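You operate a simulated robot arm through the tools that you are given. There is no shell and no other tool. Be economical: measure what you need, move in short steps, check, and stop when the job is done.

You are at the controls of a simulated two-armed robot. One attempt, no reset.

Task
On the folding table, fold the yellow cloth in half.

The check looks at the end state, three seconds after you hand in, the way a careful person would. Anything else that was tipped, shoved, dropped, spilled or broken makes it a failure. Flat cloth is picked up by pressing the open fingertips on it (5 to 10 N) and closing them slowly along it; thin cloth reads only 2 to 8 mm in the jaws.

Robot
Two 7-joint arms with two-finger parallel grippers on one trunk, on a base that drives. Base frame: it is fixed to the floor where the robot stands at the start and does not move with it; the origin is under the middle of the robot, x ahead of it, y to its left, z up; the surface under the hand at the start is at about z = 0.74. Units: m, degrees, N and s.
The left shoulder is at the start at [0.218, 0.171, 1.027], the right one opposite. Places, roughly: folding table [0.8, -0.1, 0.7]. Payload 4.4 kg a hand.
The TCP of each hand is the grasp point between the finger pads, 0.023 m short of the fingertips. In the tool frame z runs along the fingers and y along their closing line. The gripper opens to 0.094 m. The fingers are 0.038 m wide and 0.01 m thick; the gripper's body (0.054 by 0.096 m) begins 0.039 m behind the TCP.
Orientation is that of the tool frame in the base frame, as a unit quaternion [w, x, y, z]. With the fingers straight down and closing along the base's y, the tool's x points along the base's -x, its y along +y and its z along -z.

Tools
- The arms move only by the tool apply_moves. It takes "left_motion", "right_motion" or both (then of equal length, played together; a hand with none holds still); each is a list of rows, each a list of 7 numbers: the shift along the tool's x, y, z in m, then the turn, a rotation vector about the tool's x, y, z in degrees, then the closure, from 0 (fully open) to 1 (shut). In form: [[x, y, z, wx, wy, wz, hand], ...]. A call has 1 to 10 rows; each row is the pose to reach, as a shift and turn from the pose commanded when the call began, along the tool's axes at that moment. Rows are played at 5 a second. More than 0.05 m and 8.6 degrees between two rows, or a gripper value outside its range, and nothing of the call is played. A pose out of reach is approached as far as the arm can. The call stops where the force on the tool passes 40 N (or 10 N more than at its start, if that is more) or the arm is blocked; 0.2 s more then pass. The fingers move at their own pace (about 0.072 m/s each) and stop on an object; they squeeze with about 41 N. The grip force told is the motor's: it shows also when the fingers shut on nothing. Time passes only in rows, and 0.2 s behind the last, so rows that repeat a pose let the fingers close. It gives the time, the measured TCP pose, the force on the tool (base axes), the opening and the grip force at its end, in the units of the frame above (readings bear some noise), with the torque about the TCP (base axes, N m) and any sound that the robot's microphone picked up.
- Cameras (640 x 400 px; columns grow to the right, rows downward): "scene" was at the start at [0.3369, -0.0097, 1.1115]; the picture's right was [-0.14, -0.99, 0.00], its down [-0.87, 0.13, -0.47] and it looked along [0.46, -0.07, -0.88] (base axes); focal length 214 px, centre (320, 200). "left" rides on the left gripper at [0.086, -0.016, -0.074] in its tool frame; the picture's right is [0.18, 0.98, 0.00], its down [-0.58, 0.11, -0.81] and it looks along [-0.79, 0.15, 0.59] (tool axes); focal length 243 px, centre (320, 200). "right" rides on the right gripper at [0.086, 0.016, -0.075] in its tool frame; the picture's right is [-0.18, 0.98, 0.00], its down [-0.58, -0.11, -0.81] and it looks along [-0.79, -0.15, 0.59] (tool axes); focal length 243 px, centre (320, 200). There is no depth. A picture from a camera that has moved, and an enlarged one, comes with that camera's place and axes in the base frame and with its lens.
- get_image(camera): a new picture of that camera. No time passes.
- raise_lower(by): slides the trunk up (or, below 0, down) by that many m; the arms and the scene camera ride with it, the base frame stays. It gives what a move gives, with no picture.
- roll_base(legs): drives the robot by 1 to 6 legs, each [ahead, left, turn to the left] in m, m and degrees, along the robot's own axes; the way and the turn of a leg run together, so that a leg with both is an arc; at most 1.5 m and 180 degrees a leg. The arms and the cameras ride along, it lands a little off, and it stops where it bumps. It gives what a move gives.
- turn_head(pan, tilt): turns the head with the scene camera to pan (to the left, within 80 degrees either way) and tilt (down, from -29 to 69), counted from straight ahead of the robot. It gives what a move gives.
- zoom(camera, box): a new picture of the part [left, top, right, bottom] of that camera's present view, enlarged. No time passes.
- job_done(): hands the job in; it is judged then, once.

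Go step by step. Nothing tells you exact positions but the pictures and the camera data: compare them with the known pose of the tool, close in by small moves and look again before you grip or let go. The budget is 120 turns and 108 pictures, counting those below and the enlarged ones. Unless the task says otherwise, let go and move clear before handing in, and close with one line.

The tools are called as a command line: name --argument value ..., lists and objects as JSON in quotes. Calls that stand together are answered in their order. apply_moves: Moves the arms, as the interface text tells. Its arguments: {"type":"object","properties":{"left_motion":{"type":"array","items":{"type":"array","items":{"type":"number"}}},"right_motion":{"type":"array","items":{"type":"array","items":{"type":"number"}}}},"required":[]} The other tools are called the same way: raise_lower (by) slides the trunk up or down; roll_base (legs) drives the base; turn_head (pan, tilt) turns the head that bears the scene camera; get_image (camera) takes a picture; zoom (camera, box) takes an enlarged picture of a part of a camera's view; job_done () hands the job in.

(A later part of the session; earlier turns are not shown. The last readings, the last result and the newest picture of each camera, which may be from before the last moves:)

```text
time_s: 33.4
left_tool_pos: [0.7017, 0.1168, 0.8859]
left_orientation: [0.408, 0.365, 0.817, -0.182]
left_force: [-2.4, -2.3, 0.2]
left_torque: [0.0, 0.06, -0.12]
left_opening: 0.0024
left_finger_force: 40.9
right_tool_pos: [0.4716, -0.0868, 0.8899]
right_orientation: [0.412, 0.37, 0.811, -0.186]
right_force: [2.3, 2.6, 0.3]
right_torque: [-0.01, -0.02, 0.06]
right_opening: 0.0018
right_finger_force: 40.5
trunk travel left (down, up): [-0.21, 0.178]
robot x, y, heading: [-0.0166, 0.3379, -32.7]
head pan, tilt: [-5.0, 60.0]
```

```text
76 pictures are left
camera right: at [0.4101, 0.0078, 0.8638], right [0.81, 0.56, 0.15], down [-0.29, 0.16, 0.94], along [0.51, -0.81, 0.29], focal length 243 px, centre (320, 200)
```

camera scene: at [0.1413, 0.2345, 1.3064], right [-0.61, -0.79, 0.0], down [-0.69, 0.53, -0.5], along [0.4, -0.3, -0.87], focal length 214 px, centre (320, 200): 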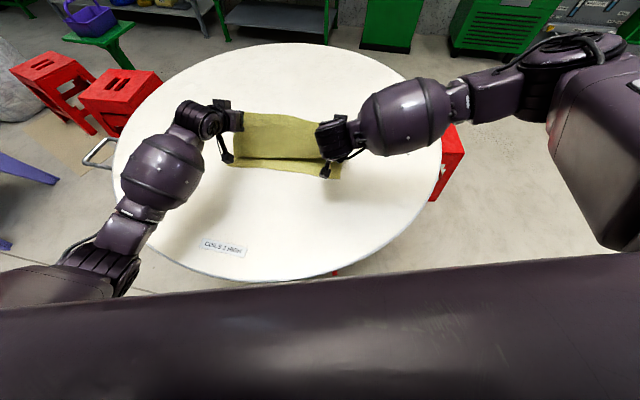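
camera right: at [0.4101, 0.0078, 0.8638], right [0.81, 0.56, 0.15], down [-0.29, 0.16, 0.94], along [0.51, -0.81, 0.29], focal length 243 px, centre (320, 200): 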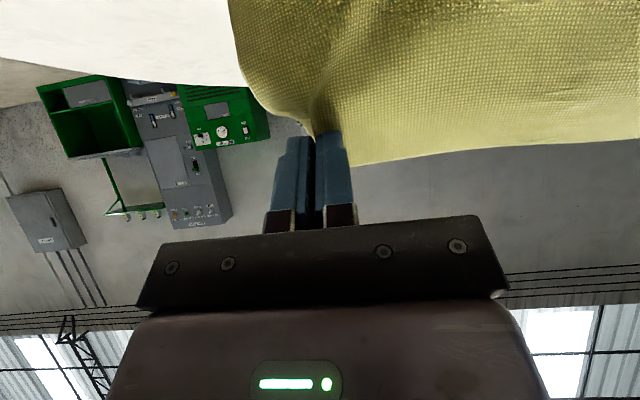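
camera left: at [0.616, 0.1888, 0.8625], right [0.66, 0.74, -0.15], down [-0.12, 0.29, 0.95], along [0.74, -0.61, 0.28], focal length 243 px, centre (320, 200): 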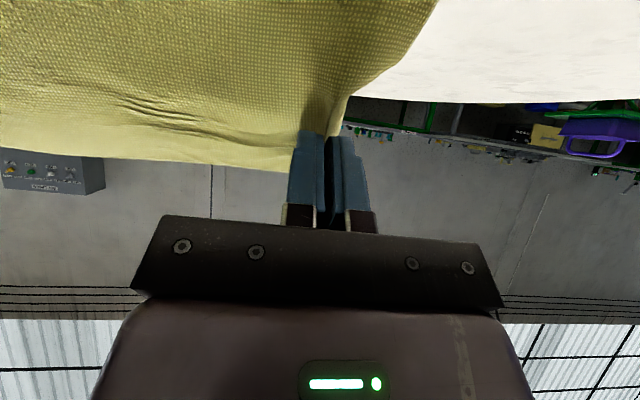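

The tilt to about 53° works and the sheet now hangs from the tips. I tilt to about 73° and lower so that the sheet leans from the crease over toward B–D.

apply_moves --left_motion '[[0.012, 0, 0.002, 0, -5, 0, 1], [0.026, 0, 0.004, 0, -10, 0, 1], [0.04, 0, 0.007, 0, -15, 0, 1], [0.052, 0, 0.01, 0, -20, 0, 1]]' --right_motion '[[0.012, 0, 0.002, 0, -5, 0, 1], [0.026, 0, 0.004, 0, -10, 0, 1], [0.04, 0, 0.007, 0, -15, 0, 1], [0.052, 0, 0.01, 0, -20, 0, 1]]'

zoom --camera "scene" --box '[150, 70, 400, 226]'

get_image --camera "left"

get_image --camera "right"

```text
time_s: 34.4
left_tool_pos: [0.6858, 0.1344, 0.8363]
left_orientation: [0.543, 0.329, 0.733, -0.242]
left_force: [-0.5, -0.9, -0.8]
left_torque: [0.03, -0.02, -0.07]
left_opening: 0.002
left_finger_force: 41.5
right_tool_pos: [0.4563, -0.0682, 0.8414]
right_orientation: [0.547, 0.332, 0.727, -0.248]
right_force: [1.7, 1.3, -0.4]
right_torque: [-0.02, 0.01, 0.08]
right_opening: 0.0018
right_finger_force: 40.6
trunk travel left (down, up): [-0.21, 0.178]
robot x, y, heading: [-0.0109, 0.3384, -32.4]
head pan, tilt: [-5.0, 60.0]
```

```text
2.56 times, centred on (275, 148) of scene
camera zoom: at [0.1414, 0.2345, 1.3063], right [-0.61, -0.79, 0.0], down [-0.69, 0.53, -0.5], along [0.4, -0.3, -0.87], focal length 549 px, centre (435, 333)
```

zoom: 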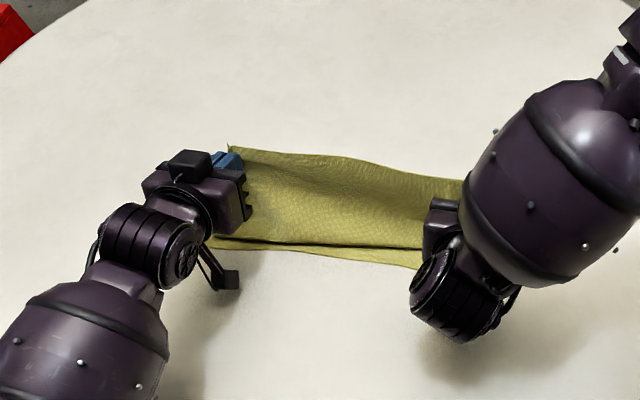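

```text
74 pictures are left
camera left: at [0.6104, 0.1947, 0.7771], right [0.7, 0.7, -0.17], down [-0.32, 0.52, 0.79], along [0.64, -0.5, 0.58], focal length 243 px, centre (320, 200)
```

left: 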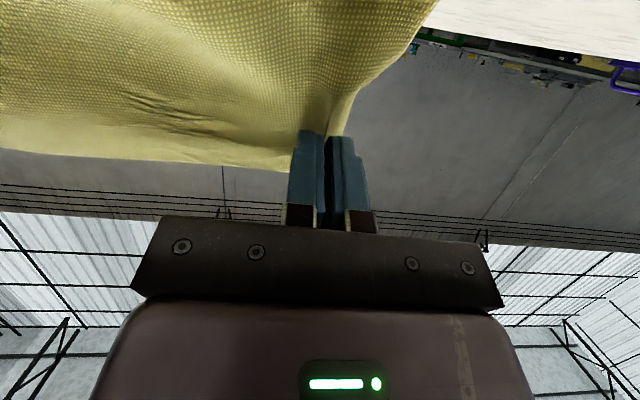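

```text
73 pictures are left
camera right: at [0.406, 0.0139, 0.7795], right [0.77, 0.61, 0.18], down [-0.49, 0.39, 0.78], along [0.41, -0.69, 0.6], focal length 243 px, centre (320, 200)
```

right: 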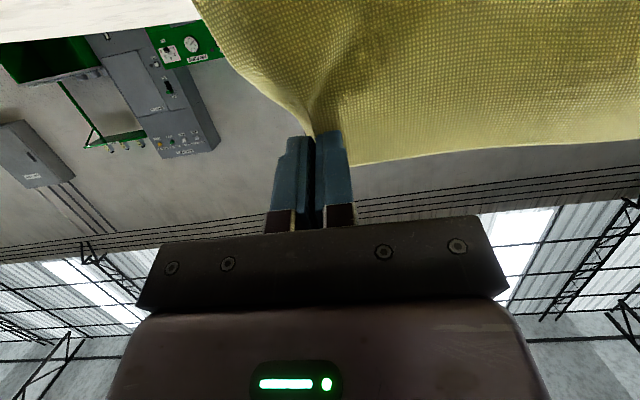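

The cloth still hangs in a loose S, so I will pull toward me first so it leans the right way, then lower while easing the tilt back to about 45°. The bulge should then be small when laid.

apply_moves --left_motion '[[0.0088, 0, -0.0287, 0, 0, 0, 1], [0.0242, 0, -0.0449, 0, 5, 0, 1], [0.0337, 0, -0.042, 0, 10, 0, 1], [0.0418, 0, -0.0343, 0, 15, 0, 1], [0.0499, 0, -0.0266, 0, 20, 0, 1], [0.0589, 0, -0.0217, 0, 25, 0, 1], [0.0688, 0, -0.0198, 0, 28, 0, 1]]' --right_motion '[[0.0088, 0, -0.0287, 0, 0, 0, 1], [0.0252, 0, -0.0447, 0, 5, 0, 1], [0.0357, 0, -0.0414, 0, 10, 0, 1], [0.0448, 0, -0.0334, 0, 15, 0, 1], [0.0539, 0, -0.0254, 0, 20, 0, 1], [0.0639, 0, -0.0202, 0, 25, 0, 1], [0.0735, 0, -0.0183, 0, 28, 0, 1]]'

zoom --camera "scene" --box '[150, 70, 400, 226]'

get_image --camera "left"

get_image --camera "right"

```text
time_s: 36.0
left_tool_pos: [0.6622, 0.1627, 0.7778]
left_orientation: [0.348, 0.378, 0.844, -0.154]
left_force: [-2.9, -2.4, 0.2]
left_torque: [-0.05, 0.02, -0.06]
left_opening: 0.0019
left_finger_force: 41.0
right_tool_pos: [0.4325, -0.0416, 0.7757]
right_orientation: [0.353, 0.381, 0.839, -0.159]
right_force: [2.3, 2.3, 0.7]
right_torque: [0.06, 0.01, 0.01]
right_opening: 0.002
right_finger_force: 40.8
trunk travel left (down, up): [-0.21, 0.178]
robot x, y, heading: [-0.012, 0.34, -32.4]
head pan, tilt: [-5.0, 60.0]
```

```text
2.56 times, centred on (275, 148) of scene
camera zoom: at [0.1412, 0.2343, 1.3064], right [-0.61, -0.79, 0.0], down [-0.69, 0.53, -0.5], along [0.4, -0.3, -0.87], focal length 549 px, centre (435, 333)
```

zoom: 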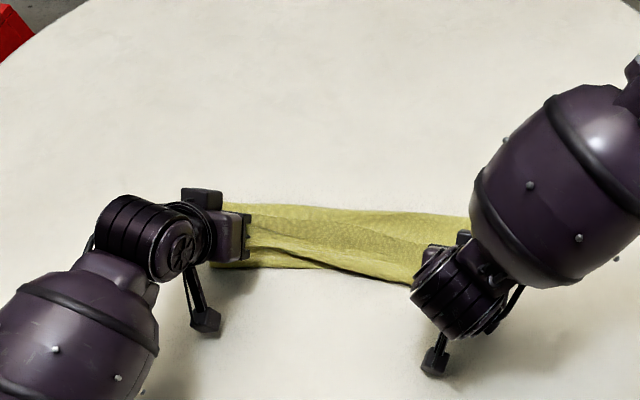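

```text
71 pictures are left
camera left: at [0.574, 0.2365, 0.7705], right [0.65, 0.75, -0.13], down [-0.02, 0.19, 0.98], along [0.76, -0.63, 0.14], focal length 243 px, centre (320, 200)
```

left: 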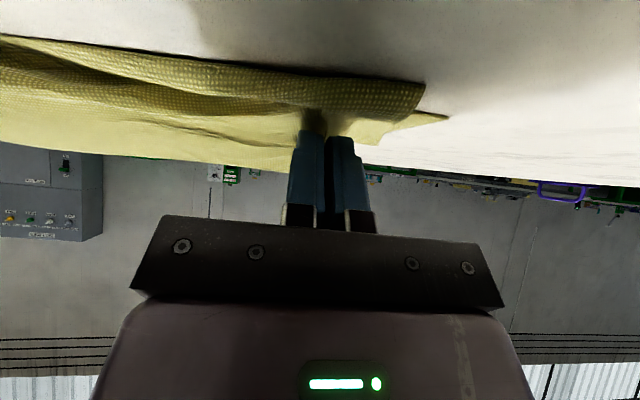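

```text
70 pictures are left
camera right: at [0.3692, 0.055, 0.7661], right [0.83, 0.55, 0.13], down [-0.2, 0.05, 0.98], along [0.53, -0.83, 0.15], focal length 243 px, centre (320, 200)
```

right: 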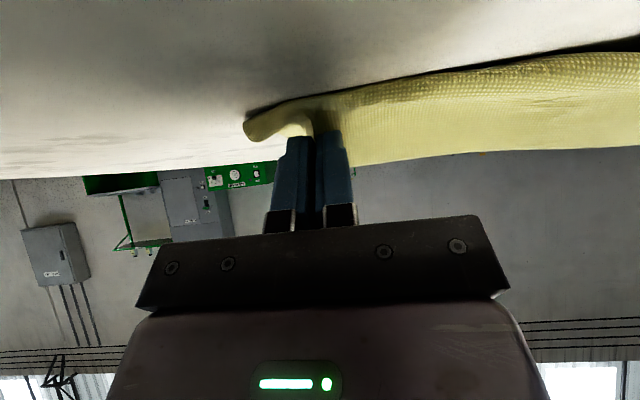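

The cloth is ending up in thirds rather than halves, because a pinch along the edge cannot flip it. I will carry the edge back, lay it flat and regrasp with the fingers closing across the edge, so the sheet leaves along the fingers and folds cleanly.

apply_moves --left_motion '[[-0.0356, 0, -0.0058, 0, 7, 0, 1], [-0.078, 0, -0.0044, 0, 14, 0, 1], [-0.1167, 0, 0.0005, 0, 21, 0, 1], [-0.1481, 0, 0.0122, 0, 28, 0, 1], [-0.1759, 0, 0.0273, 0, 35, 0, 1], [-0.1832, 0, 0.0205, 0, 42, 0, 1]]' --right_motion '[[-0.0356, 0, -0.0058, 0, 7, 0, 1], [-0.078, 0, -0.0044, 0, 14, 0, 1], [-0.1167, 0, 0.0005, 0, 21, 0, 1], [-0.1481, 0, 0.0122, 0, 28, 0, 1], [-0.1759, 0, 0.0273, 0, 35, 0, 1], [-0.1832, 0, 0.0205, 0, 42, 0, 1]]'

raise_lower --by -0.08

get_image --camera "scene"

```text
time_s: 37.4
left_tool_pos: [0.7581, 0.0546, 0.8953]
left_orientation: [0.023, 0.408, 0.913, -0.009]
left_force: [-3.2, -1.7, 0.2]
left_torque: [-0.04, 0.02, -0.03]
left_opening: 0.002
left_finger_force: 41.2
right_tool_pos: [0.5254, -0.1481, 0.8937]
right_orientation: [0.03, 0.414, 0.91, -0.011]
right_force: [3.3, 2.1, 0.1]
right_torque: [0.05, -0.08, 0.0]
right_opening: 0.0018
right_finger_force: 40.7
trunk travel left (down, up): [-0.21, 0.178]
robot x, y, heading: [-0.0125, 0.3422, -32.5]
head pan, tilt: [-5.0, 60.0]
```

```text
time_s: 38.6
left_tool_pos: [0.7569, 0.0562, 0.8161]
left_orientation: [0.025, 0.408, 0.912, -0.009]
left_force: [-3.5, -3.1, -0.1]
left_torque: [-0.06, 0.04, -0.01]
left_opening: 0.0022
left_finger_force: 41.3
right_tool_pos: [0.525, -0.1468, 0.8158]
right_orientation: [0.032, 0.414, 0.91, -0.012]
right_force: [2.5, 2.2, 1.2]
right_torque: [0.01, -0.06, -0.01]
right_opening: 0.0021
right_finger_force: 40.6
trunk travel left (down, up): [-0.13, 0.258]
robot x, y, heading: [-0.0119, 0.3378, -32.5]
head pan, tilt: [-5.0, 60.0]
```

```text
69 pictures are left
camera scene: at [0.2056, 0.1935, 1.2155], right [-0.61, -0.79, 0.0], down [-0.69, 0.53, -0.5], along [0.4, -0.3, -0.87], focal length 214 px, centre (320, 200)
```

scene: 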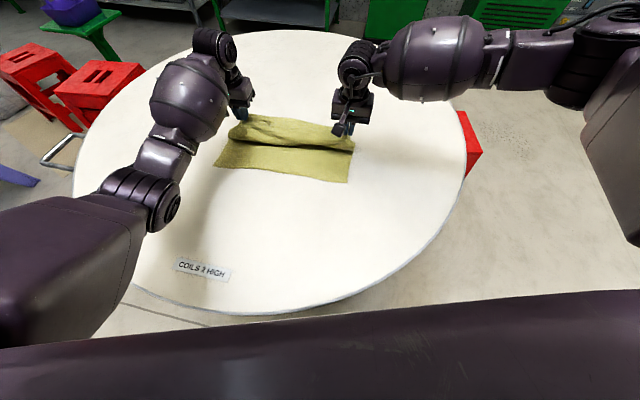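

apply_moves --left_motion '[[-0.02, 0, -0.03, 0, 1, 0, 1], [-0.05, 0, -0.05, 0, 2, 0, 1], [-0.08, 0, -0.05, 0, 3, 0, 1], [-0.105, 0, -0.03, 0, 3, 0, 1], [-0.125, 0, -0.002, 0, 3, 0, 1], [-0.132, 0, 0.022, 0, 3, 0, 1], [-0.132, 0, 0.04, 0, 3, 0, 1]]' --right_motion '[[-0.02, 0, -0.03, 0, 1, 0, 1], [-0.05, 0, -0.05, 0, 2, 0, 1], [-0.08, 0, -0.05, 0, 3, 0, 1], [-0.105, 0, -0.03, 0, 3, 0, 1], [-0.125, 0, -0.002, 0, 3, 0, 1], [-0.132, 0, 0.022, 0, 3, 0, 1], [-0.132, 0, 0.04, 0, 3, 0, 1]]'

get_image --camera "scene"

```text
time_s: 40.2
left_tool_pos: [0.8169, -0.0145, 0.8132]
left_orientation: [-0.002, 0.408, 0.913, 0.002]
left_force: [-6.0, -6.9, -1.6]
left_torque: [-0.14, 0.17, -0.04]
left_opening: 0.0023
left_finger_force: 40.9
left hand out of reach, approached as far as the arm can: row 4, 5, 6, 7
right_tool_pos: [0.6137, -0.2514, 0.7807]
right_orientation: [0.004, 0.414, 0.91, 0.001]
right_force: [6.4, 7.3, 1.3]
right_torque: [0.18, -0.18, 0.05]
right_opening: 0.0016
right_finger_force: 41.2
trunk travel left (down, up): [-0.13, 0.258]
robot x, y, heading: [-0.0089, 0.343, -32.5]
head pan, tilt: [-5.0, 60.0]
```

```text
68 pictures are left
camera scene: at [0.2079, 0.1919, 1.2141], right [-0.61, -0.79, 0.0], down [-0.69, 0.53, -0.5], along [0.4, -0.3, -0.87], focal length 214 px, centre (320, 200)
```

scene: 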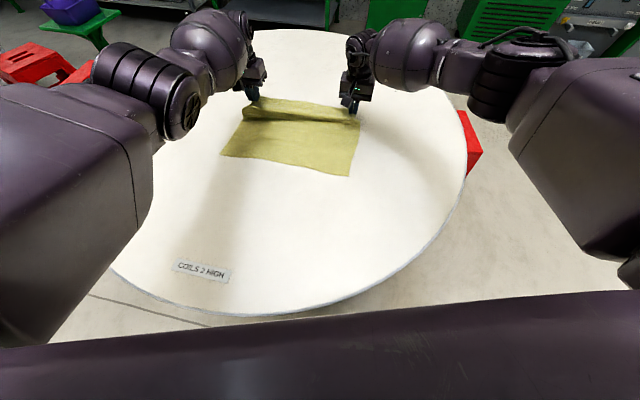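

The left arm is at full stretch because the trunk is high. I raise the right hand, then lower the trunk 4 cm.

apply_moves --right_motion '[[0, 0, -0.02, 0, 0, 0, 1], [0, 0, -0.04, 0, 0, 0, 1]]'

raise_lower --by -0.04

```text
time_s: 40.8
left_tool_pos: [0.8164, -0.0133, 0.8153]
left_orientation: [0.0, 0.408, 0.913, 0.001]
left_force: [-5.7, -6.3, 0.3]
left_torque: [-0.15, 0.13, -0.08]
left_opening: 0.0021
left_finger_force: 40.4
right_tool_pos: [0.6134, -0.2488, 0.8217]
right_orientation: [0.006, 0.413, 0.911, -0.001]
right_force: [4.8, 5.3, -0.6]
right_torque: [0.15, -0.15, 0.03]
right_opening: 0.002
right_finger_force: 41.0
trunk travel left (down, up): [-0.13, 0.258]
robot x, y, heading: [-0.0102, 0.3372, -32.2]
head pan, tilt: [-5.0, 60.0]
```

```text
time_s: 41.6
left_tool_pos: [0.8132, -0.0152, 0.7731]
left_orientation: [-0.001, 0.408, 0.913, 0.003]
left_force: [-2.7, -3.9, 0.6]
left_torque: [-0.06, 0.08, -0.04]
left_opening: 0.002
left_finger_force: 41.0
right_tool_pos: [0.6133, -0.2489, 0.7812]
right_orientation: [0.006, 0.415, 0.91, -0.001]
right_force: [3.4, 3.2, 0.4]
right_torque: [0.08, -0.06, 0.0]
right_opening: 0.0021
right_finger_force: 40.5
trunk travel left (down, up): [-0.09, 0.298]
robot x, y, heading: [-0.0105, 0.3366, -32.6]
head pan, tilt: [-5.0, 60.0]
```

apply_moves --left_motion '[[-0.01, 0, -0.012, 0, 0, 0, 1], [-0.025, 0.001, -0.012, 0, 0, 0, 1], [-0.038, 0.002, -0.004, 0, 0, 0, 1], [-0.038, 0.003, 0.004, 0, 0, 0, 1]]' --right_motion '[[0, 0, 0, 0, 0, 0, 1], [0, -0.001, 0, 0, 0, 0, 1], [0, -0.002, 0.006, 0, 0, 0, 1], [0, -0.003, 0.013, 0, 0, 0, 1]]'

get_image --camera "scene"

```text
time_s: 42.6
left_tool_pos: [0.8398, -0.0396, 0.7674]
left_orientation: [-0.001, 0.409, 0.913, 0.002]
left_force: [-4.3, -3.6, -0.4]
left_torque: [-0.1, 0.15, -0.05]
left_opening: 0.0024
left_finger_force: 41.2
right_tool_pos: [0.612, -0.2495, 0.7662]
right_orientation: [0.005, 0.414, 0.91, -0.001]
right_force: [5.9, 4.1, 0.9]
right_torque: [0.12, -0.07, 0.06]
right_opening: 0.0022
right_finger_force: 41.1
trunk travel left (down, up): [-0.09, 0.298]
robot x, y, heading: [-0.0135, 0.3413, -32.6]
head pan, tilt: [-5.0, 60.0]
```

```text
67 pictures are left
camera scene: at [0.2427, 0.1702, 1.1638], right [-0.61, -0.79, 0.0], down [-0.69, 0.53, -0.5], along [0.4, -0.3, -0.87], focal length 214 px, centre (320, 200)
```

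scene: 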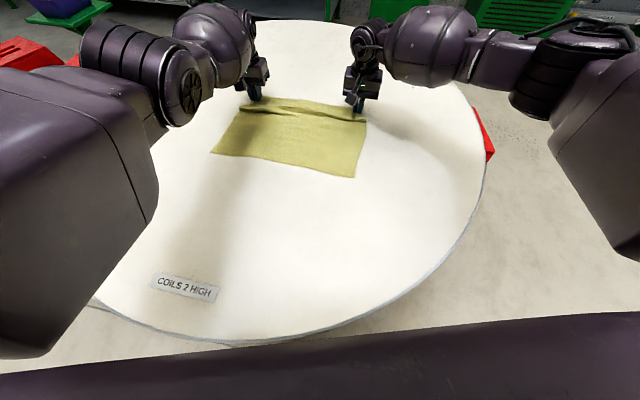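

The cloth is back nearly flat. I open slowly to spread the pleats, then rise.

apply_moves --left_motion '[[0, 0, 0, 0, 0, 0, 0.9], [0, 0, 0, 0, 0, 0, 0.8], [0, 0, 0, 0, 0, 0, 0.7], [0, 0, 0, 0, 0, 0, 0.55], [0, 0, -0.02, 0, 0, 0, 0.55], [0, 0, -0.06, 0, 0, 0, 0.55], [0, 0, -0.1, 0, 0, 0, 0.55]]' --right_motion '[[0, 0, 0, 0, 0, 0, 0.9], [0, 0, 0, 0, 0, 0, 0.8], [0, 0, 0, 0, 0, 0, 0.7], [0, 0, 0, 0, 0, 0, 0.55], [0, 0, -0.02, 0, 0, 0, 0.55], [0, 0, -0.06, 0, 0, 0, 0.55], [0, 0, -0.1, 0, 0, 0, 0.55]]'

zoom --camera "scene" --box '[170, 70, 400, 210]'

get_image --camera "left"

get_image --camera "right"

```text
time_s: 44.2
left_tool_pos: [0.8485, -0.0471, 0.874]
left_orientation: [0.0, 0.409, 0.913, 0.0]
left_force: [-0.2, 0.3, 0.7]
left_torque: [0.0, -0.03, 0.02]
left_opening: 0.0422
left_finger_force: 0.1
left hand out of reach, approached as far as the arm can: row 6, 7
right_tool_pos: [0.6087, -0.2482, 0.8702]
right_orientation: [0.007, 0.414, 0.91, -0.001]
right_force: [0.2, 0.7, 0.2]
right_torque: [-0.01, -0.03, 0.0]
right_opening: 0.0425
right_finger_force: 0.0
trunk travel left (down, up): [-0.09, 0.298]
robot x, y, heading: [-0.0102, 0.3423, -32.6]
head pan, tilt: [-5.0, 60.0]
```

```text
2.78 times, centred on (285, 140) of scene
camera zoom: at [0.2397, 0.1718, 1.1656], right [-0.61, -0.79, 0.0], down [-0.69, 0.53, -0.5], along [0.4, -0.3, -0.87], focal length 597 px, centre (417, 367)
```

zoom: 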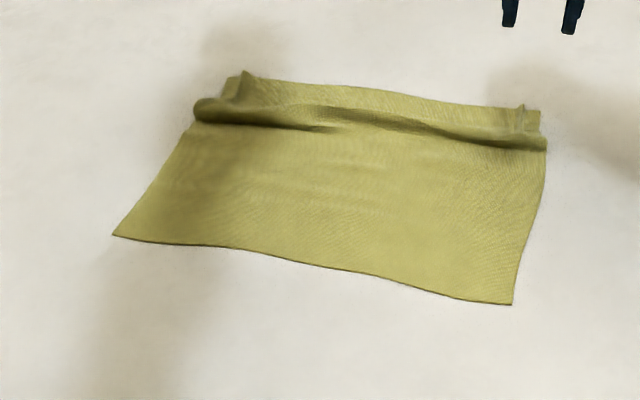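

```text
65 pictures are left
camera left: at [0.7789, 0.0058, 0.9494], right [0.61, 0.79, 0.0], down [0.47, -0.36, 0.81], along [0.64, -0.49, -0.59], focal length 243 px, centre (320, 200)
```

left: 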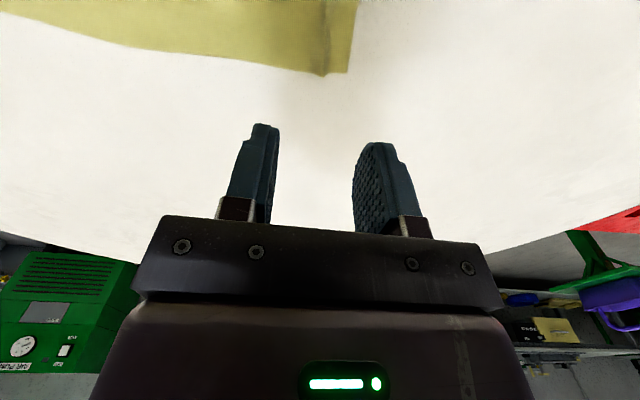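

```text
64 pictures are left
camera right: at [0.5623, -0.1728, 0.944], right [0.86, 0.51, 0.01], down [0.29, -0.5, 0.81], along [0.42, -0.7, -0.58], focal length 243 px, centre (320, 200)
```

right: 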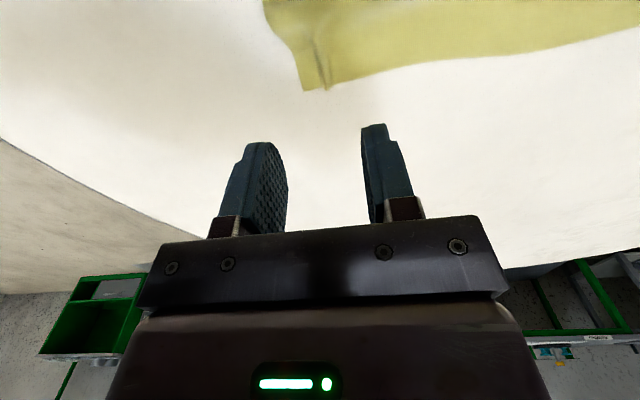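

Released, and the cloth is flat except for a low wave near the far edge. I move the hands to the near edge while yawing them about 90°, left hand clockwise and right hand counter-clockwise, so I can first pull the cloth smooth.

apply_moves --left_motion '[[0.022, 0.0015, 0, 0, 0, 8.2, 0.55], [0.044, 0.003, 0, 0, 0, 16.4, 0.55], [0.066, 0.0045, 0, 0, 0, 24.6, 0.55], [0.088, 0.006, 0, 0, 0, 32.8, 0.55], [0.11, 0.007, 0, 0, 0, 41, 0.55], [0.132, 0.009, 0, 0, 0, 49.2, 0.55], [0.154, 0.01, 0, 0, 0, 57.4, 0.55], [0.176, 0.012, 0, 0, 0, 65.6, 0.55], [0.198, 0.013, 0, 0, 0, 73.8, 0.55], [0.22, 0.0145, 0, 0, 0, 82, 0.55]]' --right_motion '[[0.022, 0.001, 0, 0, 0, -8.2, 0.55], [0.044, 0.002, 0, 0, 0, -16.4, 0.55], [0.066, 0.003, 0, 0, 0, -24.6, 0.55], [0.088, 0.004, 0, 0, 0, -32.8, 0.55], [0.11, 0.005, 0, 0, 0, -41, 0.55], [0.132, 0.006, 0, 0, 0, -49.2, 0.55], [0.154, 0.007, 0, 0, 0, -57.4, 0.55], [0.176, 0.008, 0, 0, 0, -65.6, 0.55], [0.198, 0.0085, 0, 0, 0, -73.8, 0.55], [0.22, 0.009, 0, 0, 0, -82, 0.55]]'

get_image --camera "scene"

```text
time_s: 46.4
left_tool_pos: [0.8806, -0.0057, 0.8492]
left_orientation: [-0.002, 0.897, 0.442, -0.001]
left_force: [-0.3, 0.1, -1.3]
left_torque: [0.04, 0.02, 0.01]
left_opening: 0.0424
left_finger_force: 0.1
left hand out of reach, approached as far as the arm can: row 1, 2, 3, 4, 5, 6, 7, 8, 9, 10
right_tool_pos: [0.4743, -0.0787, 0.8635]
right_orientation: [0.002, -0.285, 0.958, -0.004]
right_force: [1.0, -0.2, 0.3]
right_torque: [0.01, 0.01, 0.0]
right_opening: 0.0427
right_finger_force: 0.1
trunk travel left (down, up): [-0.09, 0.298]
robot x, y, heading: [-0.0113, 0.3381, -32.6]
head pan, tilt: [-5.0, 60.0]
```

```text
63 pictures are left
camera scene: at [0.2421, 0.1707, 1.1641], right [-0.61, -0.79, 0.0], down [-0.69, 0.53, -0.5], along [0.4, -0.3, -0.87], focal length 214 px, centre (320, 200)
```

scene: 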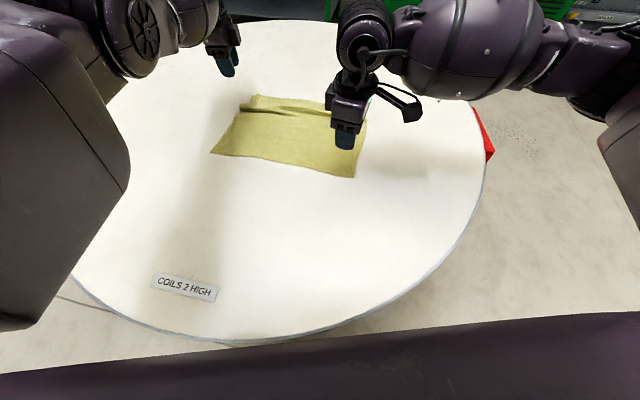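

The left hand rotated but lagged at the edge of its reach. I bring it in now.

apply_moves --left_motion '[[0, -0.04, 0, 0, 0, 0, 0.55], [0, -0.08, 0, 0, 0, 0, 0.55], [0.001, -0.12, 0, 0, 0, 0, 0.55], [0.002, -0.16, 0, 0, 0, 0, 0.55], [0.003, -0.19, 0, 0, 0, 2, 0.55], [0.003, -0.2137, 0, 0, 0, 4, 0.55]]'

get_image --camera "scene"

```text
time_s: 47.8
left_tool_pos: [0.8893, 0.0115, 0.8287]
left_orientation: [-0.002, 0.917, 0.399, -0.001]
left_force: [0.3, -0.1, -0.2]
left_torque: [0.0, 0.0, -0.01]
left_opening: 0.0423
left_finger_force: 0.0
left hand out of reach, approached as far as the arm can: row 1, 2, 3, 4, 5, 6
right_tool_pos: [0.4747, -0.0779, 0.8641]
right_orientation: [0.004, -0.285, 0.959, -0.004]
right_force: [0.1, -0.3, 1.1]
right_torque: [-0.02, 0.0, -0.04]
right_opening: 0.0422
right_finger_force: 0.2
trunk travel left (down, up): [-0.09, 0.298]
robot x, y, heading: [-0.0127, 0.3377, -32.3]
head pan, tilt: [-5.0, 60.0]
```

```text
62 pictures are left
camera scene: at [0.2413, 0.1708, 1.1646], right [-0.61, -0.79, 0.0], down [-0.69, 0.53, -0.5], along [0.4, -0.3, -0.87], focal length 214 px, centre (320, 200)
```

scene: 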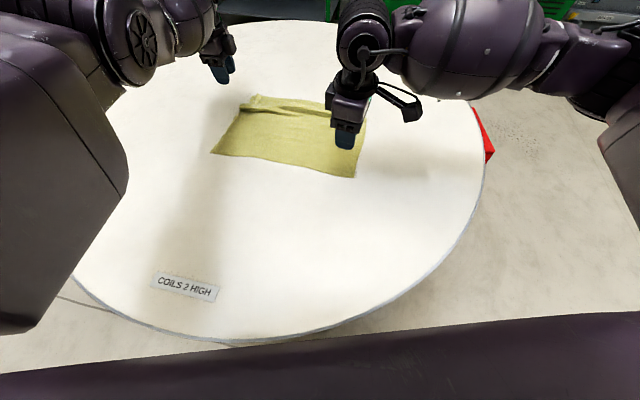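

The left wrist is at a joint limit in that direction. I rotate it back and on around the other way, moving in as it frees up.

apply_moves --left_motion '[[0, 0, 0, 0, 0, -8.5, 0.55], [0, 0, 0, 0, 0, -17, 0.55], [0, 0, -0.01, 0, 0, -25.5, 0.55], [0, -0.02, -0.02, 0, 0, -34, 0.55], [-0.005, -0.05, -0.03, 0, 0, -42.5, 0.55], [-0.01, -0.08, -0.04, 0, 0, -51, 0.55], [-0.016, -0.11, -0.041, 0, 0, -59.5, 0.55], [-0.022, -0.14, -0.041, 0, 0, -68, 0.55], [-0.028, -0.175, -0.041, 0, 0, -76.5, 0.55], [-0.0356, -0.2075, -0.041, 0, 0, -85, 0.55]]'

```text
time_s: 50.0
left_tool_pos: [0.8889, 0.008, 0.8404]
left_orientation: [-0.001, 0.415, 0.91, 0.001]
left_force: [-0.5, 0.5, 0.7]
left_torque: [0.0, 0.01, 0.02]
left_opening: 0.0424
left_finger_force: 0.0
left hand out of reach, approached as far as the arm can: row 2, 3, 4, 5, 6, 7, 8, 9, 10
right_tool_pos: [0.474, -0.0782, 0.8631]
right_orientation: [0.003, -0.284, 0.959, -0.005]
right_force: [-0.3, 0.1, 0.1]
right_torque: [-0.02, 0.0, 0.0]
right_opening: 0.0422
right_finger_force: 0.1
trunk travel left (down, up): [-0.09, 0.298]
robot x, y, heading: [-0.0105, 0.3369, -32.6]
head pan, tilt: [-5.0, 60.0]
```

apply_moves --left_motion '[[0.02, 0, 0, 0, 0, 0, 0.55], [0.04, 0, 0, 0, 0, 0, 0.55], [0.06, 0, 0, 0, 0, 0, 0.55]]'

turn_head --pan 25 --tilt 45

get_image --camera "scene"

```text
time_s: 50.8
left_tool_pos: [0.8965, 0.0174, 0.8357]
left_orientation: [-0.001, 0.416, 0.909, 0.002]
left_force: [-0.2, -1.0, 0.5]
left_torque: [0.01, 0.0, 0.0]
left_opening: 0.0424
left_finger_force: 0.0
left hand out of reach, approached as far as the arm can: row 1, 2, 3
right_tool_pos: [0.4753, -0.0789, 0.8637]
right_orientation: [0.003, -0.284, 0.959, -0.004]
right_force: [0.6, 0.4, 0.5]
right_torque: [0.05, 0.02, 0.03]
right_opening: 0.0421
right_finger_force: 0.0
trunk travel left (down, up): [-0.09, 0.298]
robot x, y, heading: [-0.0132, 0.3401, -32.5]
head pan, tilt: [-5.0, 60.0]
```

```text
time_s: 51.8
left_tool_pos: [0.8951, 0.0179, 0.8361]
left_orientation: [-0.002, 0.416, 0.909, 0.001]
left_force: [0.2, 0.3, -0.9]
left_torque: [-0.01, 0.0, 0.01]
left_opening: 0.0424
left_finger_force: 0.1
right_tool_pos: [0.4725, -0.0788, 0.8642]
right_orientation: [0.003, -0.284, 0.959, -0.005]
right_force: [-0.6, 0.0, -0.4]
right_torque: [0.0, -0.03, 0.02]
right_opening: 0.0423
right_finger_force: 0.0
trunk travel left (down, up): [-0.09, 0.298]
robot x, y, heading: [-0.0138, 0.3416, -32.2]
head pan, tilt: [25.0, 45.0]
```

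```text
61 pictures are left
camera scene: at [0.269, 0.2008, 1.184], right [-0.13, -0.99, 0.0], down [-0.7, 0.09, -0.71], along [0.7, -0.09, -0.71], focal length 214 px, centre (320, 200)
```

scene: 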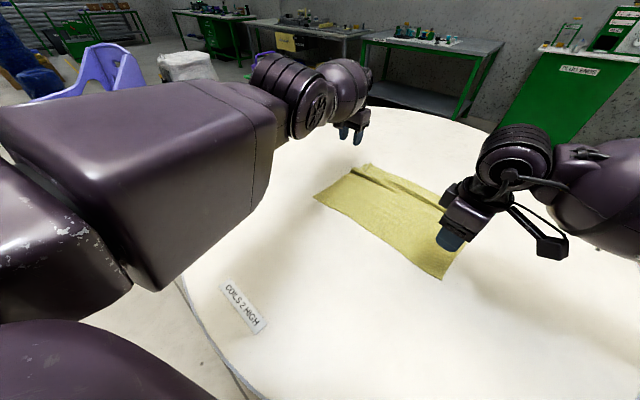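

The left arm is fully straight and the solver is stuck there. I try drawing it up and back toward the shoulder while tilting the hand.

apply_moves --left_motion '[[0.01, -0.004, -0.02, 0, -6, 0, 0.55], [0.02, -0.008, -0.04, 0, -12, 0, 0.55], [0.03, -0.012, -0.06, 0, -18, 0, 0.55], [0.05, -0.016, -0.08, 0, -24, 0, 0.55], [0.07, -0.02, -0.1, 0, -30, 0, 0.55], [0.1, -0.03, -0.12, 0, -36, 0, 0.55]]'

get_image --camera "scene"

```text
time_s: 53.2
left_tool_pos: [0.9841, -0.0219, 0.9672]
left_orientation: [0.282, 0.396, 0.865, -0.127]
left_force: [-0.4, -0.3, -0.3]
left_torque: [-0.02, 0.01, 0.0]
left_opening: 0.0421
left_finger_force: 0.1
left hand out of reach, approached as far as the arm can: row 1, 2, 3, 4, 5, 6
right_tool_pos: [0.4735, -0.0782, 0.8635]
right_orientation: [0.003, -0.283, 0.959, -0.005]
right_force: [-0.5, -0.2, 0.1]
right_torque: [0.0, -0.01, 0.01]
right_opening: 0.0423
right_finger_force: 0.0
trunk travel left (down, up): [-0.09, 0.298]
robot x, y, heading: [-0.0134, 0.3415, -32.4]
head pan, tilt: [25.0, 45.0]
```

```text
60 pictures are left
camera scene: at [0.2686, 0.2012, 1.1844], right [-0.13, -0.99, 0.0], down [-0.7, 0.09, -0.71], along [0.7, -0.09, -0.71], focal length 214 px, centre (320, 200)
```

scene: 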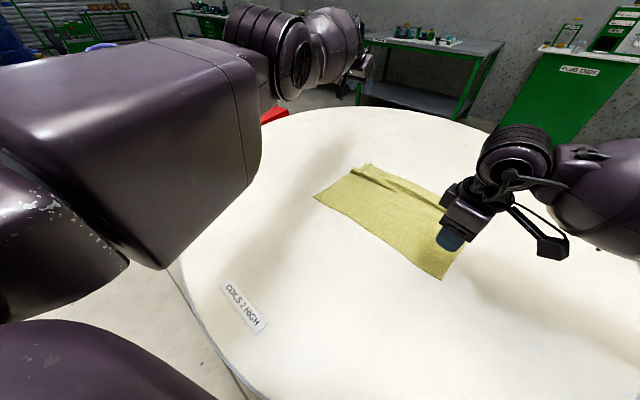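

The elbow may be slightly over-extended against its stop. I will command outward first, then inward.

apply_moves --left_motion '[[-0.034, 0.018, 0.032, 0, 0, 0, 0.55], [-0.065, 0.034, 0.061, 0, 0, 0, 0.55], [-0.034, 0.018, 0.032, 0, 0, 0, 0.55], [0, 0, 0, 0, 0, 0, 0.55], [0.034, -0.018, -0.032, 0, 0, 0, 0.55], [0.065, -0.034, -0.061, 0, 0, 0, 0.55], [0.095, -0.05, -0.09, 0, 0, 0, 0.55]]'

get_image --camera "scene"

```text
time_s: 54.8
left_tool_pos: [0.9802, -0.0266, 0.9806]
left_orientation: [0.28, 0.396, 0.865, -0.126]
left_force: [-0.6, 0.0, -0.1]
left_torque: [-0.03, 0.03, -0.01]
left_opening: 0.0422
left_finger_force: 0.0
left hand out of reach, approached as far as the arm can: row 1, 2, 3, 4, 5, 6, 7
right_tool_pos: [0.4732, -0.0778, 0.8639]
right_orientation: [0.003, -0.284, 0.959, -0.005]
right_force: [0.7, 0.3, -0.1]
right_torque: [-0.03, -0.02, 0.0]
right_opening: 0.0422
right_finger_force: 0.0
trunk travel left (down, up): [-0.09, 0.298]
robot x, y, heading: [-0.011, 0.34, -32.3]
head pan, tilt: [25.0, 45.0]
```

```text
59 pictures are left
camera scene: at [0.2691, 0.2009, 1.1841], right [-0.13, -0.99, 0.0], down [-0.7, 0.09, -0.71], along [0.7, -0.09, -0.71], focal length 214 px, centre (320, 200)
```

scene: 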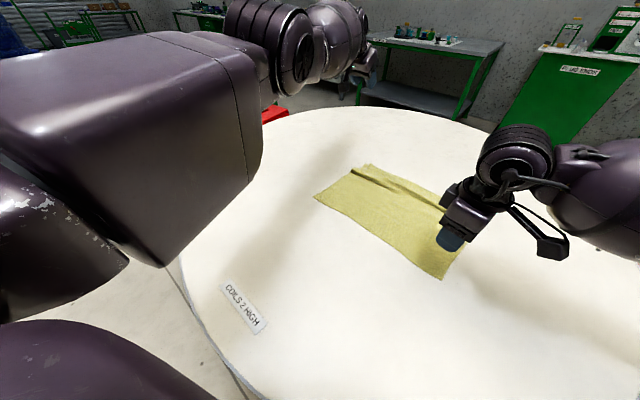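

apply_moves --left_motion '[[0.03, -0.008, 0.004, 0, 6.5, 0, 0.55], [0.06, -0.017, 0.008, 0, 13, 0, 0.55], [0.09, -0.025, 0.012, 0, 19.5, 0, 0.55], [0.12, -0.034, 0.016, 0, 26, 0, 0.55], [0.152, -0.042, 0.02, 0, 33, 0, 0.55]]'

apply_moves --left_motion '[[0.02, -0.04, 0, 0, 0, 0, 0.55], [0.04, -0.08, 0, 0, 0, 0, 0.55], [0.06, -0.12, 0, 0, 0, 0, 0.55], [0.08, -0.16, 0, 0, 0, 0, 0.55]]'

```text
time_s: 56.0
left_tool_pos: [0.9034, 0.0101, 0.868]
left_orientation: [0.021, 0.416, 0.909, -0.009]
left_force: [0.6, -0.2, 0.1]
left_torque: [0.0, 0.01, 0.02]
left_opening: 0.0425
left_finger_force: 0.0
left hand out of reach, approached as far as the arm can: row 1, 2, 3, 4, 5
right_tool_pos: [0.4741, -0.0786, 0.8636]
right_orientation: [0.003, -0.284, 0.959, -0.003]
right_force: [-0.3, -0.2, 0.0]
right_torque: [0.01, 0.04, 0.02]
right_opening: 0.0423
right_finger_force: 0.1
trunk travel left (down, up): [-0.09, 0.298]
robot x, y, heading: [-0.0135, 0.339, -32.6]
head pan, tilt: [25.0, 45.0]
```

```text
time_s: 57.0
left_tool_pos: [0.8275, -0.0825, 0.8571]
left_orientation: [0.022, 0.415, 0.909, -0.01]
left_force: [0.1, 0.0, 0.1]
left_torque: [0.02, 0.02, 0.0]
left_opening: 0.0421
left_finger_force: 0.0
left hand out of reach, approached as far as the arm can: row 1, 2, 3, 4
right_tool_pos: [0.4741, -0.0776, 0.8638]
right_orientation: [0.003, -0.284, 0.959, -0.005]
right_force: [0.2, 1.1, 0.4]
right_torque: [-0.01, 0.03, 0.01]
right_opening: 0.0423
right_finger_force: 0.1
trunk travel left (down, up): [-0.09, 0.298]
robot x, y, heading: [-0.0095, 0.3377, -32.4]
head pan, tilt: [25.0, 45.0]
```

apply_moves --left_motion '[[0.03, -0.01, -0.01, 0, 0, 0, 0.55], [0.06, -0.02, -0.02, 0, 0, 0, 0.55], [0.09, -0.03, -0.03, 0, 0, 0, 0.55], [0.12, -0.03, -0.03, 0, 0, 0, 0.55]]'

apply_moves --left_motion '[[0.03, 0.03, 0.02, 0, 0, 0, 0.55], [0.05, 0.06, 0.03, 0, 0, 0, 0.55], [0.07, 0.09, 0.03, 0, 0, 0, 0.55], [0.09, 0.12, 0.03, 0, 0, 0, 0.55], [0.11, 0.15, 0.03, 0, 0, 0, 0.55], [0.13, 0.18, 0.03, 0, 0, 0, 0.55]]'

get_image --camera "scene"

```text
time_s: 58.0
left_tool_pos: [0.812, -0.0995, 0.8702]
left_orientation: [0.022, 0.416, 0.909, -0.008]
left_force: [0.2, -0.1, 0.0]
left_torque: [0.02, -0.01, 0.0]
left_opening: 0.0424
left_finger_force: 0.2
left hand out of reach, approached as far as the arm can: row 1, 2, 3, 4
right_tool_pos: [0.4733, -0.079, 0.8638]
right_orientation: [0.004, -0.283, 0.959, -0.004]
right_force: [0.1, -0.2, -0.6]
right_torque: [0.03, 0.02, -0.02]
right_opening: 0.0423
right_finger_force: 0.1
trunk travel left (down, up): [-0.09, 0.298]
robot x, y, heading: [-0.0106, 0.3391, -32.5]
head pan, tilt: [25.0, 45.0]
```

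```text
time_s: 59.4
left_tool_pos: [0.935, 0.071, 0.8224]
left_orientation: [0.023, 0.416, 0.909, -0.009]
left_force: [-0.3, -0.1, -0.8]
left_torque: [0.01, -0.01, -0.04]
left_opening: 0.0424
left_finger_force: 0.0
left hand out of reach, approached as far as the arm can: row 1, 2, 3, 4, 5, 6
right_tool_pos: [0.4733, -0.0787, 0.8627]
right_orientation: [0.003, -0.284, 0.959, -0.005]
right_force: [-0.6, -0.3, -0.1]
right_torque: [-0.01, -0.02, 0.02]
right_opening: 0.0424
right_finger_force: 0.0
trunk travel left (down, up): [-0.09, 0.298]
robot x, y, heading: [-0.0087, 0.3399, -32.3]
head pan, tilt: [25.0, 45.0]
```

```text
58 pictures are left
camera scene: at [0.2693, 0.201, 1.184], right [-0.13, -0.99, 0.0], down [-0.7, 0.09, -0.71], along [0.7, -0.09, -0.71], focal length 214 px, centre (320, 200)
```

scene: 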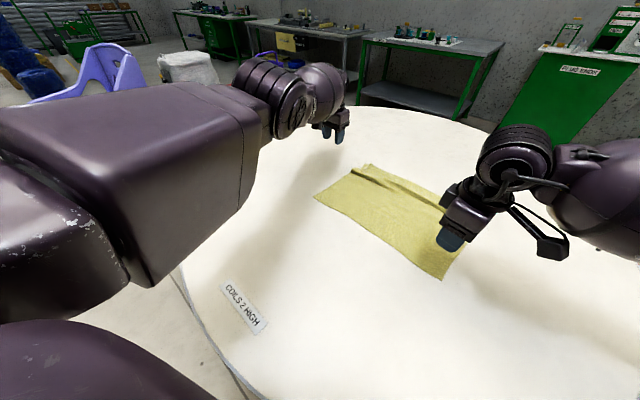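

Every move stays on the full-stretch sphere. I try turning the hand's orientation past what the wrist alone can do so that the elbow has to flex.

apply_moves --left_motion '[[0.01, 0, -0.01, 0, 8, 0, 0.55], [0.02, 0, -0.02, 0, 16, 0, 0.55], [0.03, 0, -0.03, 0, 24, 0, 0.55], [0.04, 0, -0.04, 0, 32, 0, 0.55], [0.05, 0, -0.05, 0, 40, 0, 0.55], [0.06, 0, -0.06, 0, 48, 0, 0.55], [0.07, 0, -0.07, 0, 56, 0, 0.55]]'

get_image --camera "scene"

```text
time_s: 61.0
left_tool_pos: [0.8513, 0.123, 0.829]
left_orientation: [-0.283, 0.408, 0.853, 0.157]
left_force: [0.4, 0.8, -0.1]
left_torque: [0.05, 0.04, 0.04]
left_opening: 0.0421
left_finger_force: 0.1
left hand out of reach, approached as far as the arm can: row 1, 2, 3, 4, 5, 6, 7
right_tool_pos: [0.4745, -0.0786, 0.8615]
right_orientation: [0.002, -0.284, 0.959, -0.003]
right_force: [0.3, 0.1, -0.2]
right_torque: [0.03, 0.04, 0.0]
right_opening: 0.0422
right_finger_force: 0.1
trunk travel left (down, up): [-0.09, 0.298]
robot x, y, heading: [-0.0142, 0.3395, -32.1]
head pan, tilt: [25.0, 45.0]
```

```text
57 pictures are left
camera scene: at [0.2711, 0.1989, 1.1826], right [-0.13, -0.99, 0.0], down [-0.7, 0.09, -0.71], along [0.7, -0.09, -0.71], focal length 214 px, centre (320, 200)
```

scene: 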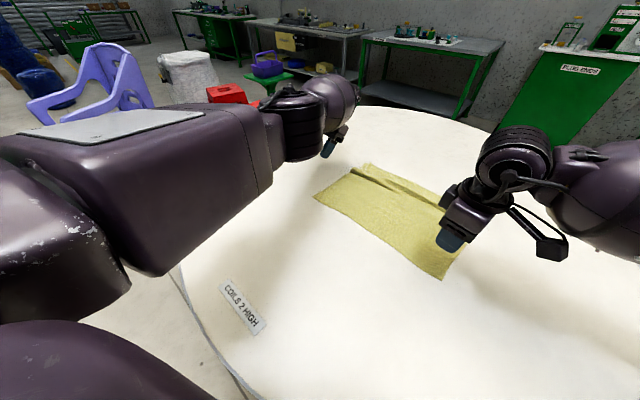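

apply_moves --left_motion '[[0.032, -0.016, 0.009, 0, 4, 0, 0.55], [0.064, -0.033, 0.018, 0, 8, 0, 0.55], [0.096, -0.05, 0.027, 0, 8, 0, 0.55], [0.128, -0.066, 0.035, 0, 4, 0, 0.55], [0.128, -0.066, 0.035, 0, 0, 0, 0.55]]'

apply_moves --left_motion '[[0, 0, 0, 0, 0, 8, 0.55], [0, 0, 0, 0, 0, 16, 0.55], [0, 0, 0, 0, 0, 24, 0.55], [0, 0, 0, 0, 0, 32, 0.55], [0, 0, 0, 0, 0, 40, 0.55], [0, 0, 0, 0, 0, 48, 0.55]]'

get_image --camera "scene"

```text
time_s: 62.2
left_tool_pos: [0.7466, 0.1794, 0.8849]
left_orientation: [-0.271, 0.371, 0.876, 0.151]
left_force: [-8.2, 0.1, -0.5]
left_torque: [0.05, -0.41, -0.28]
left_opening: 0.0421
left_finger_force: 0.0
left hand out of reach, approached as far as the arm can: row 1, 2
right_tool_pos: [0.4715, -0.0807, 0.8647]
right_orientation: [0.004, -0.283, 0.959, -0.004]
right_force: [-0.1, -0.4, -0.6]
right_torque: [0.03, -0.02, 0.03]
right_opening: 0.0425
right_finger_force: 0.1
trunk travel left (down, up): [-0.09, 0.298]
robot x, y, heading: [-0.0131, 0.3405, -32.6]
head pan, tilt: [25.0, 45.0]
```

```text
time_s: 63.6
left_tool_pos: [0.7194, 0.1802, 0.8804]
left_orientation: [-0.32, 0.722, 0.613, 0.031]
left_force: [0.0, -0.5, 1.0]
left_torque: [-0.01, 0.01, -0.02]
left_opening: 0.0422
left_finger_force: 0.1
right_tool_pos: [0.4743, -0.0784, 0.8648]
right_orientation: [0.004, -0.285, 0.959, -0.005]
right_force: [0.9, 0.1, 0.0]
right_torque: [0.01, -0.03, 0.01]
right_opening: 0.0423
right_finger_force: 0.1
trunk travel left (down, up): [-0.09, 0.298]
robot x, y, heading: [-0.0121, 0.3412, -32.5]
head pan, tilt: [25.0, 45.0]
```

```text
56 pictures are left
camera scene: at [0.2691, 0.2009, 1.1841], right [-0.13, -0.99, 0.0], down [-0.7, 0.09, -0.71], along [0.7, -0.09, -0.71], focal length 214 px, centre (320, 200)
```

scene: 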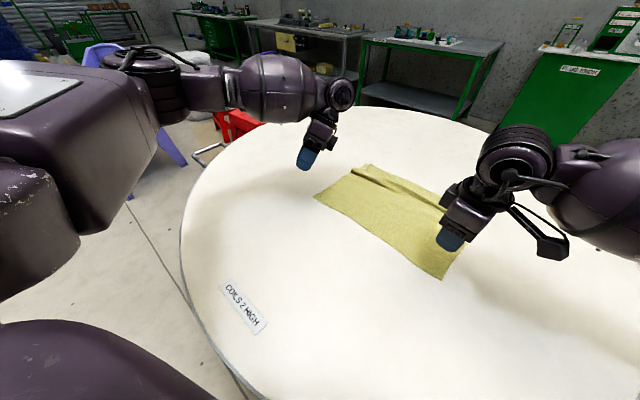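

The left elbow is bent again and under control. I finish orienting the left hand vertical with y across the edge, and then roll the base 6 cm forward so the far edge is not at full stretch.

apply_moves --left_motion '[[0, 0, 0, -5.2, -5.4, 0, 0.55], [0, 0, 0, -10.4, -10.8, 0, 0.55], [0, 0, 0, -15.6, -16.2, 0, 0.55], [0, 0, 0, -20.8, -21.6, 0, 0.55], [0, 0, 0, -26, -27, 0, 0.55]]'

apply_moves --left_motion '[[0, 0, 0, 0, 0, 8, 0.55], [0, 0, 0, 0, 0, 16, 0.55], [0, 0, 0, 0, 0, 24, 0.55], [0, 0, 0, 0, 0, 32, 0.55], [0, 0, 0, 0, 0, 39, 0.55]]' --right_motion '[[0, 0, 0, 0, 0, -4, 0.55], [0, 0, 0, 0, 0, -8, 0.55], [0, 0, 0, 0, 0, -8, 0.55], [0, 0, 0, 0, 0, -8, 0.55], [0, 0, 0, 0, 0, -8, 0.55]]'

roll_base --legs '[[0.06, 0, 0]]'

turn_head --pan -5 --tilt 60

get_image --camera "scene"

```text
time_s: 64.8
left_tool_pos: [0.7198, 0.181, 0.8807]
left_orientation: [0.0, 0.762, 0.648, 0.0]
left_force: [-0.7, 0.1, -0.1]
left_torque: [0.01, -0.01, -0.02]
left_opening: 0.0424
left_finger_force: 0.0
right_tool_pos: [0.4741, -0.077, 0.8641]
right_orientation: [0.004, -0.283, 0.959, -0.005]
right_force: [-0.4, 0.1, 0.0]
right_torque: [0.02, -0.02, 0.0]
right_opening: 0.0423
right_finger_force: 0.0
trunk travel left (down, up): [-0.09, 0.298]
robot x, y, heading: [-0.0128, 0.3372, -32.5]
head pan, tilt: [25.0, 45.0]
```

```text
time_s: 66.0
left_tool_pos: [0.7194, 0.1803, 0.8796]
left_orientation: [0.0, 0.934, 0.356, -0.001]
left_force: [-0.7, 0.7, 0.1]
left_torque: [0.04, 0.02, -0.04]
left_opening: 0.0424
left_finger_force: 0.1
right_tool_pos: [0.4728, -0.0774, 0.864]
right_orientation: [0.003, -0.351, 0.937, -0.005]
right_force: [0.2, 0.5, -0.2]
right_torque: [0.01, 0.01, -0.02]
right_opening: 0.042
right_finger_force: 0.1
trunk travel left (down, up): [-0.09, 0.298]
robot x, y, heading: [-0.0135, 0.3405, -32.4]
head pan, tilt: [25.0, 45.0]
```

```text
time_s: 66.9
left_tool_pos: [0.7707, 0.1487, 0.8798]
left_orientation: [-0.001, 0.934, 0.356, -0.002]
left_force: [0.0, 0.3, 0.7]
left_torque: [0.02, 0.03, 0.02]
left_opening: 0.0423
left_finger_force: 0.0
right_tool_pos: [0.5244, -0.1105, 0.8643]
right_orientation: [0.003, -0.35, 0.937, -0.005]
right_force: [0.0, 0.1, -0.3]
right_torque: [0.0, 0.0, 0.03]
right_opening: 0.0423
right_finger_force: 0.0
trunk travel left (down, up): [-0.09, 0.298]
robot x, y, heading: [0.038, 0.3066, -32.3]
head pan, tilt: [25.0, 45.0]
```

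```text
time_s: 67.9
left_tool_pos: [0.7704, 0.1474, 0.8807]
left_orientation: [-0.001, 0.935, 0.355, -0.002]
left_force: [-0.9, -0.2, 0.2]
left_torque: [0.0, 0.0, -0.02]
left_opening: 0.0423
left_finger_force: 0.1
right_tool_pos: [0.524, -0.111, 0.8641]
right_orientation: [0.002, -0.35, 0.937, -0.004]
right_force: [0.3, 0.1, -1.7]
right_torque: [-0.02, 0.02, -0.01]
right_opening: 0.0422
right_finger_force: 0.1
trunk travel left (down, up): [-0.09, 0.298]
robot x, y, heading: [0.0379, 0.3078, -32.3]
head pan, tilt: [-5.0, 60.0]
```

```text
55 pictures are left
camera scene: at [0.2919, 0.1384, 1.1646], right [-0.61, -0.79, 0.0], down [-0.69, 0.53, -0.5], along [0.4, -0.3, -0.87], focal length 214 px, centre (320, 200)
```

scene: 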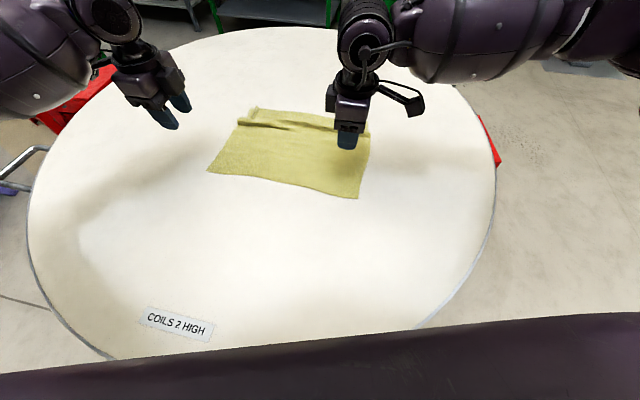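

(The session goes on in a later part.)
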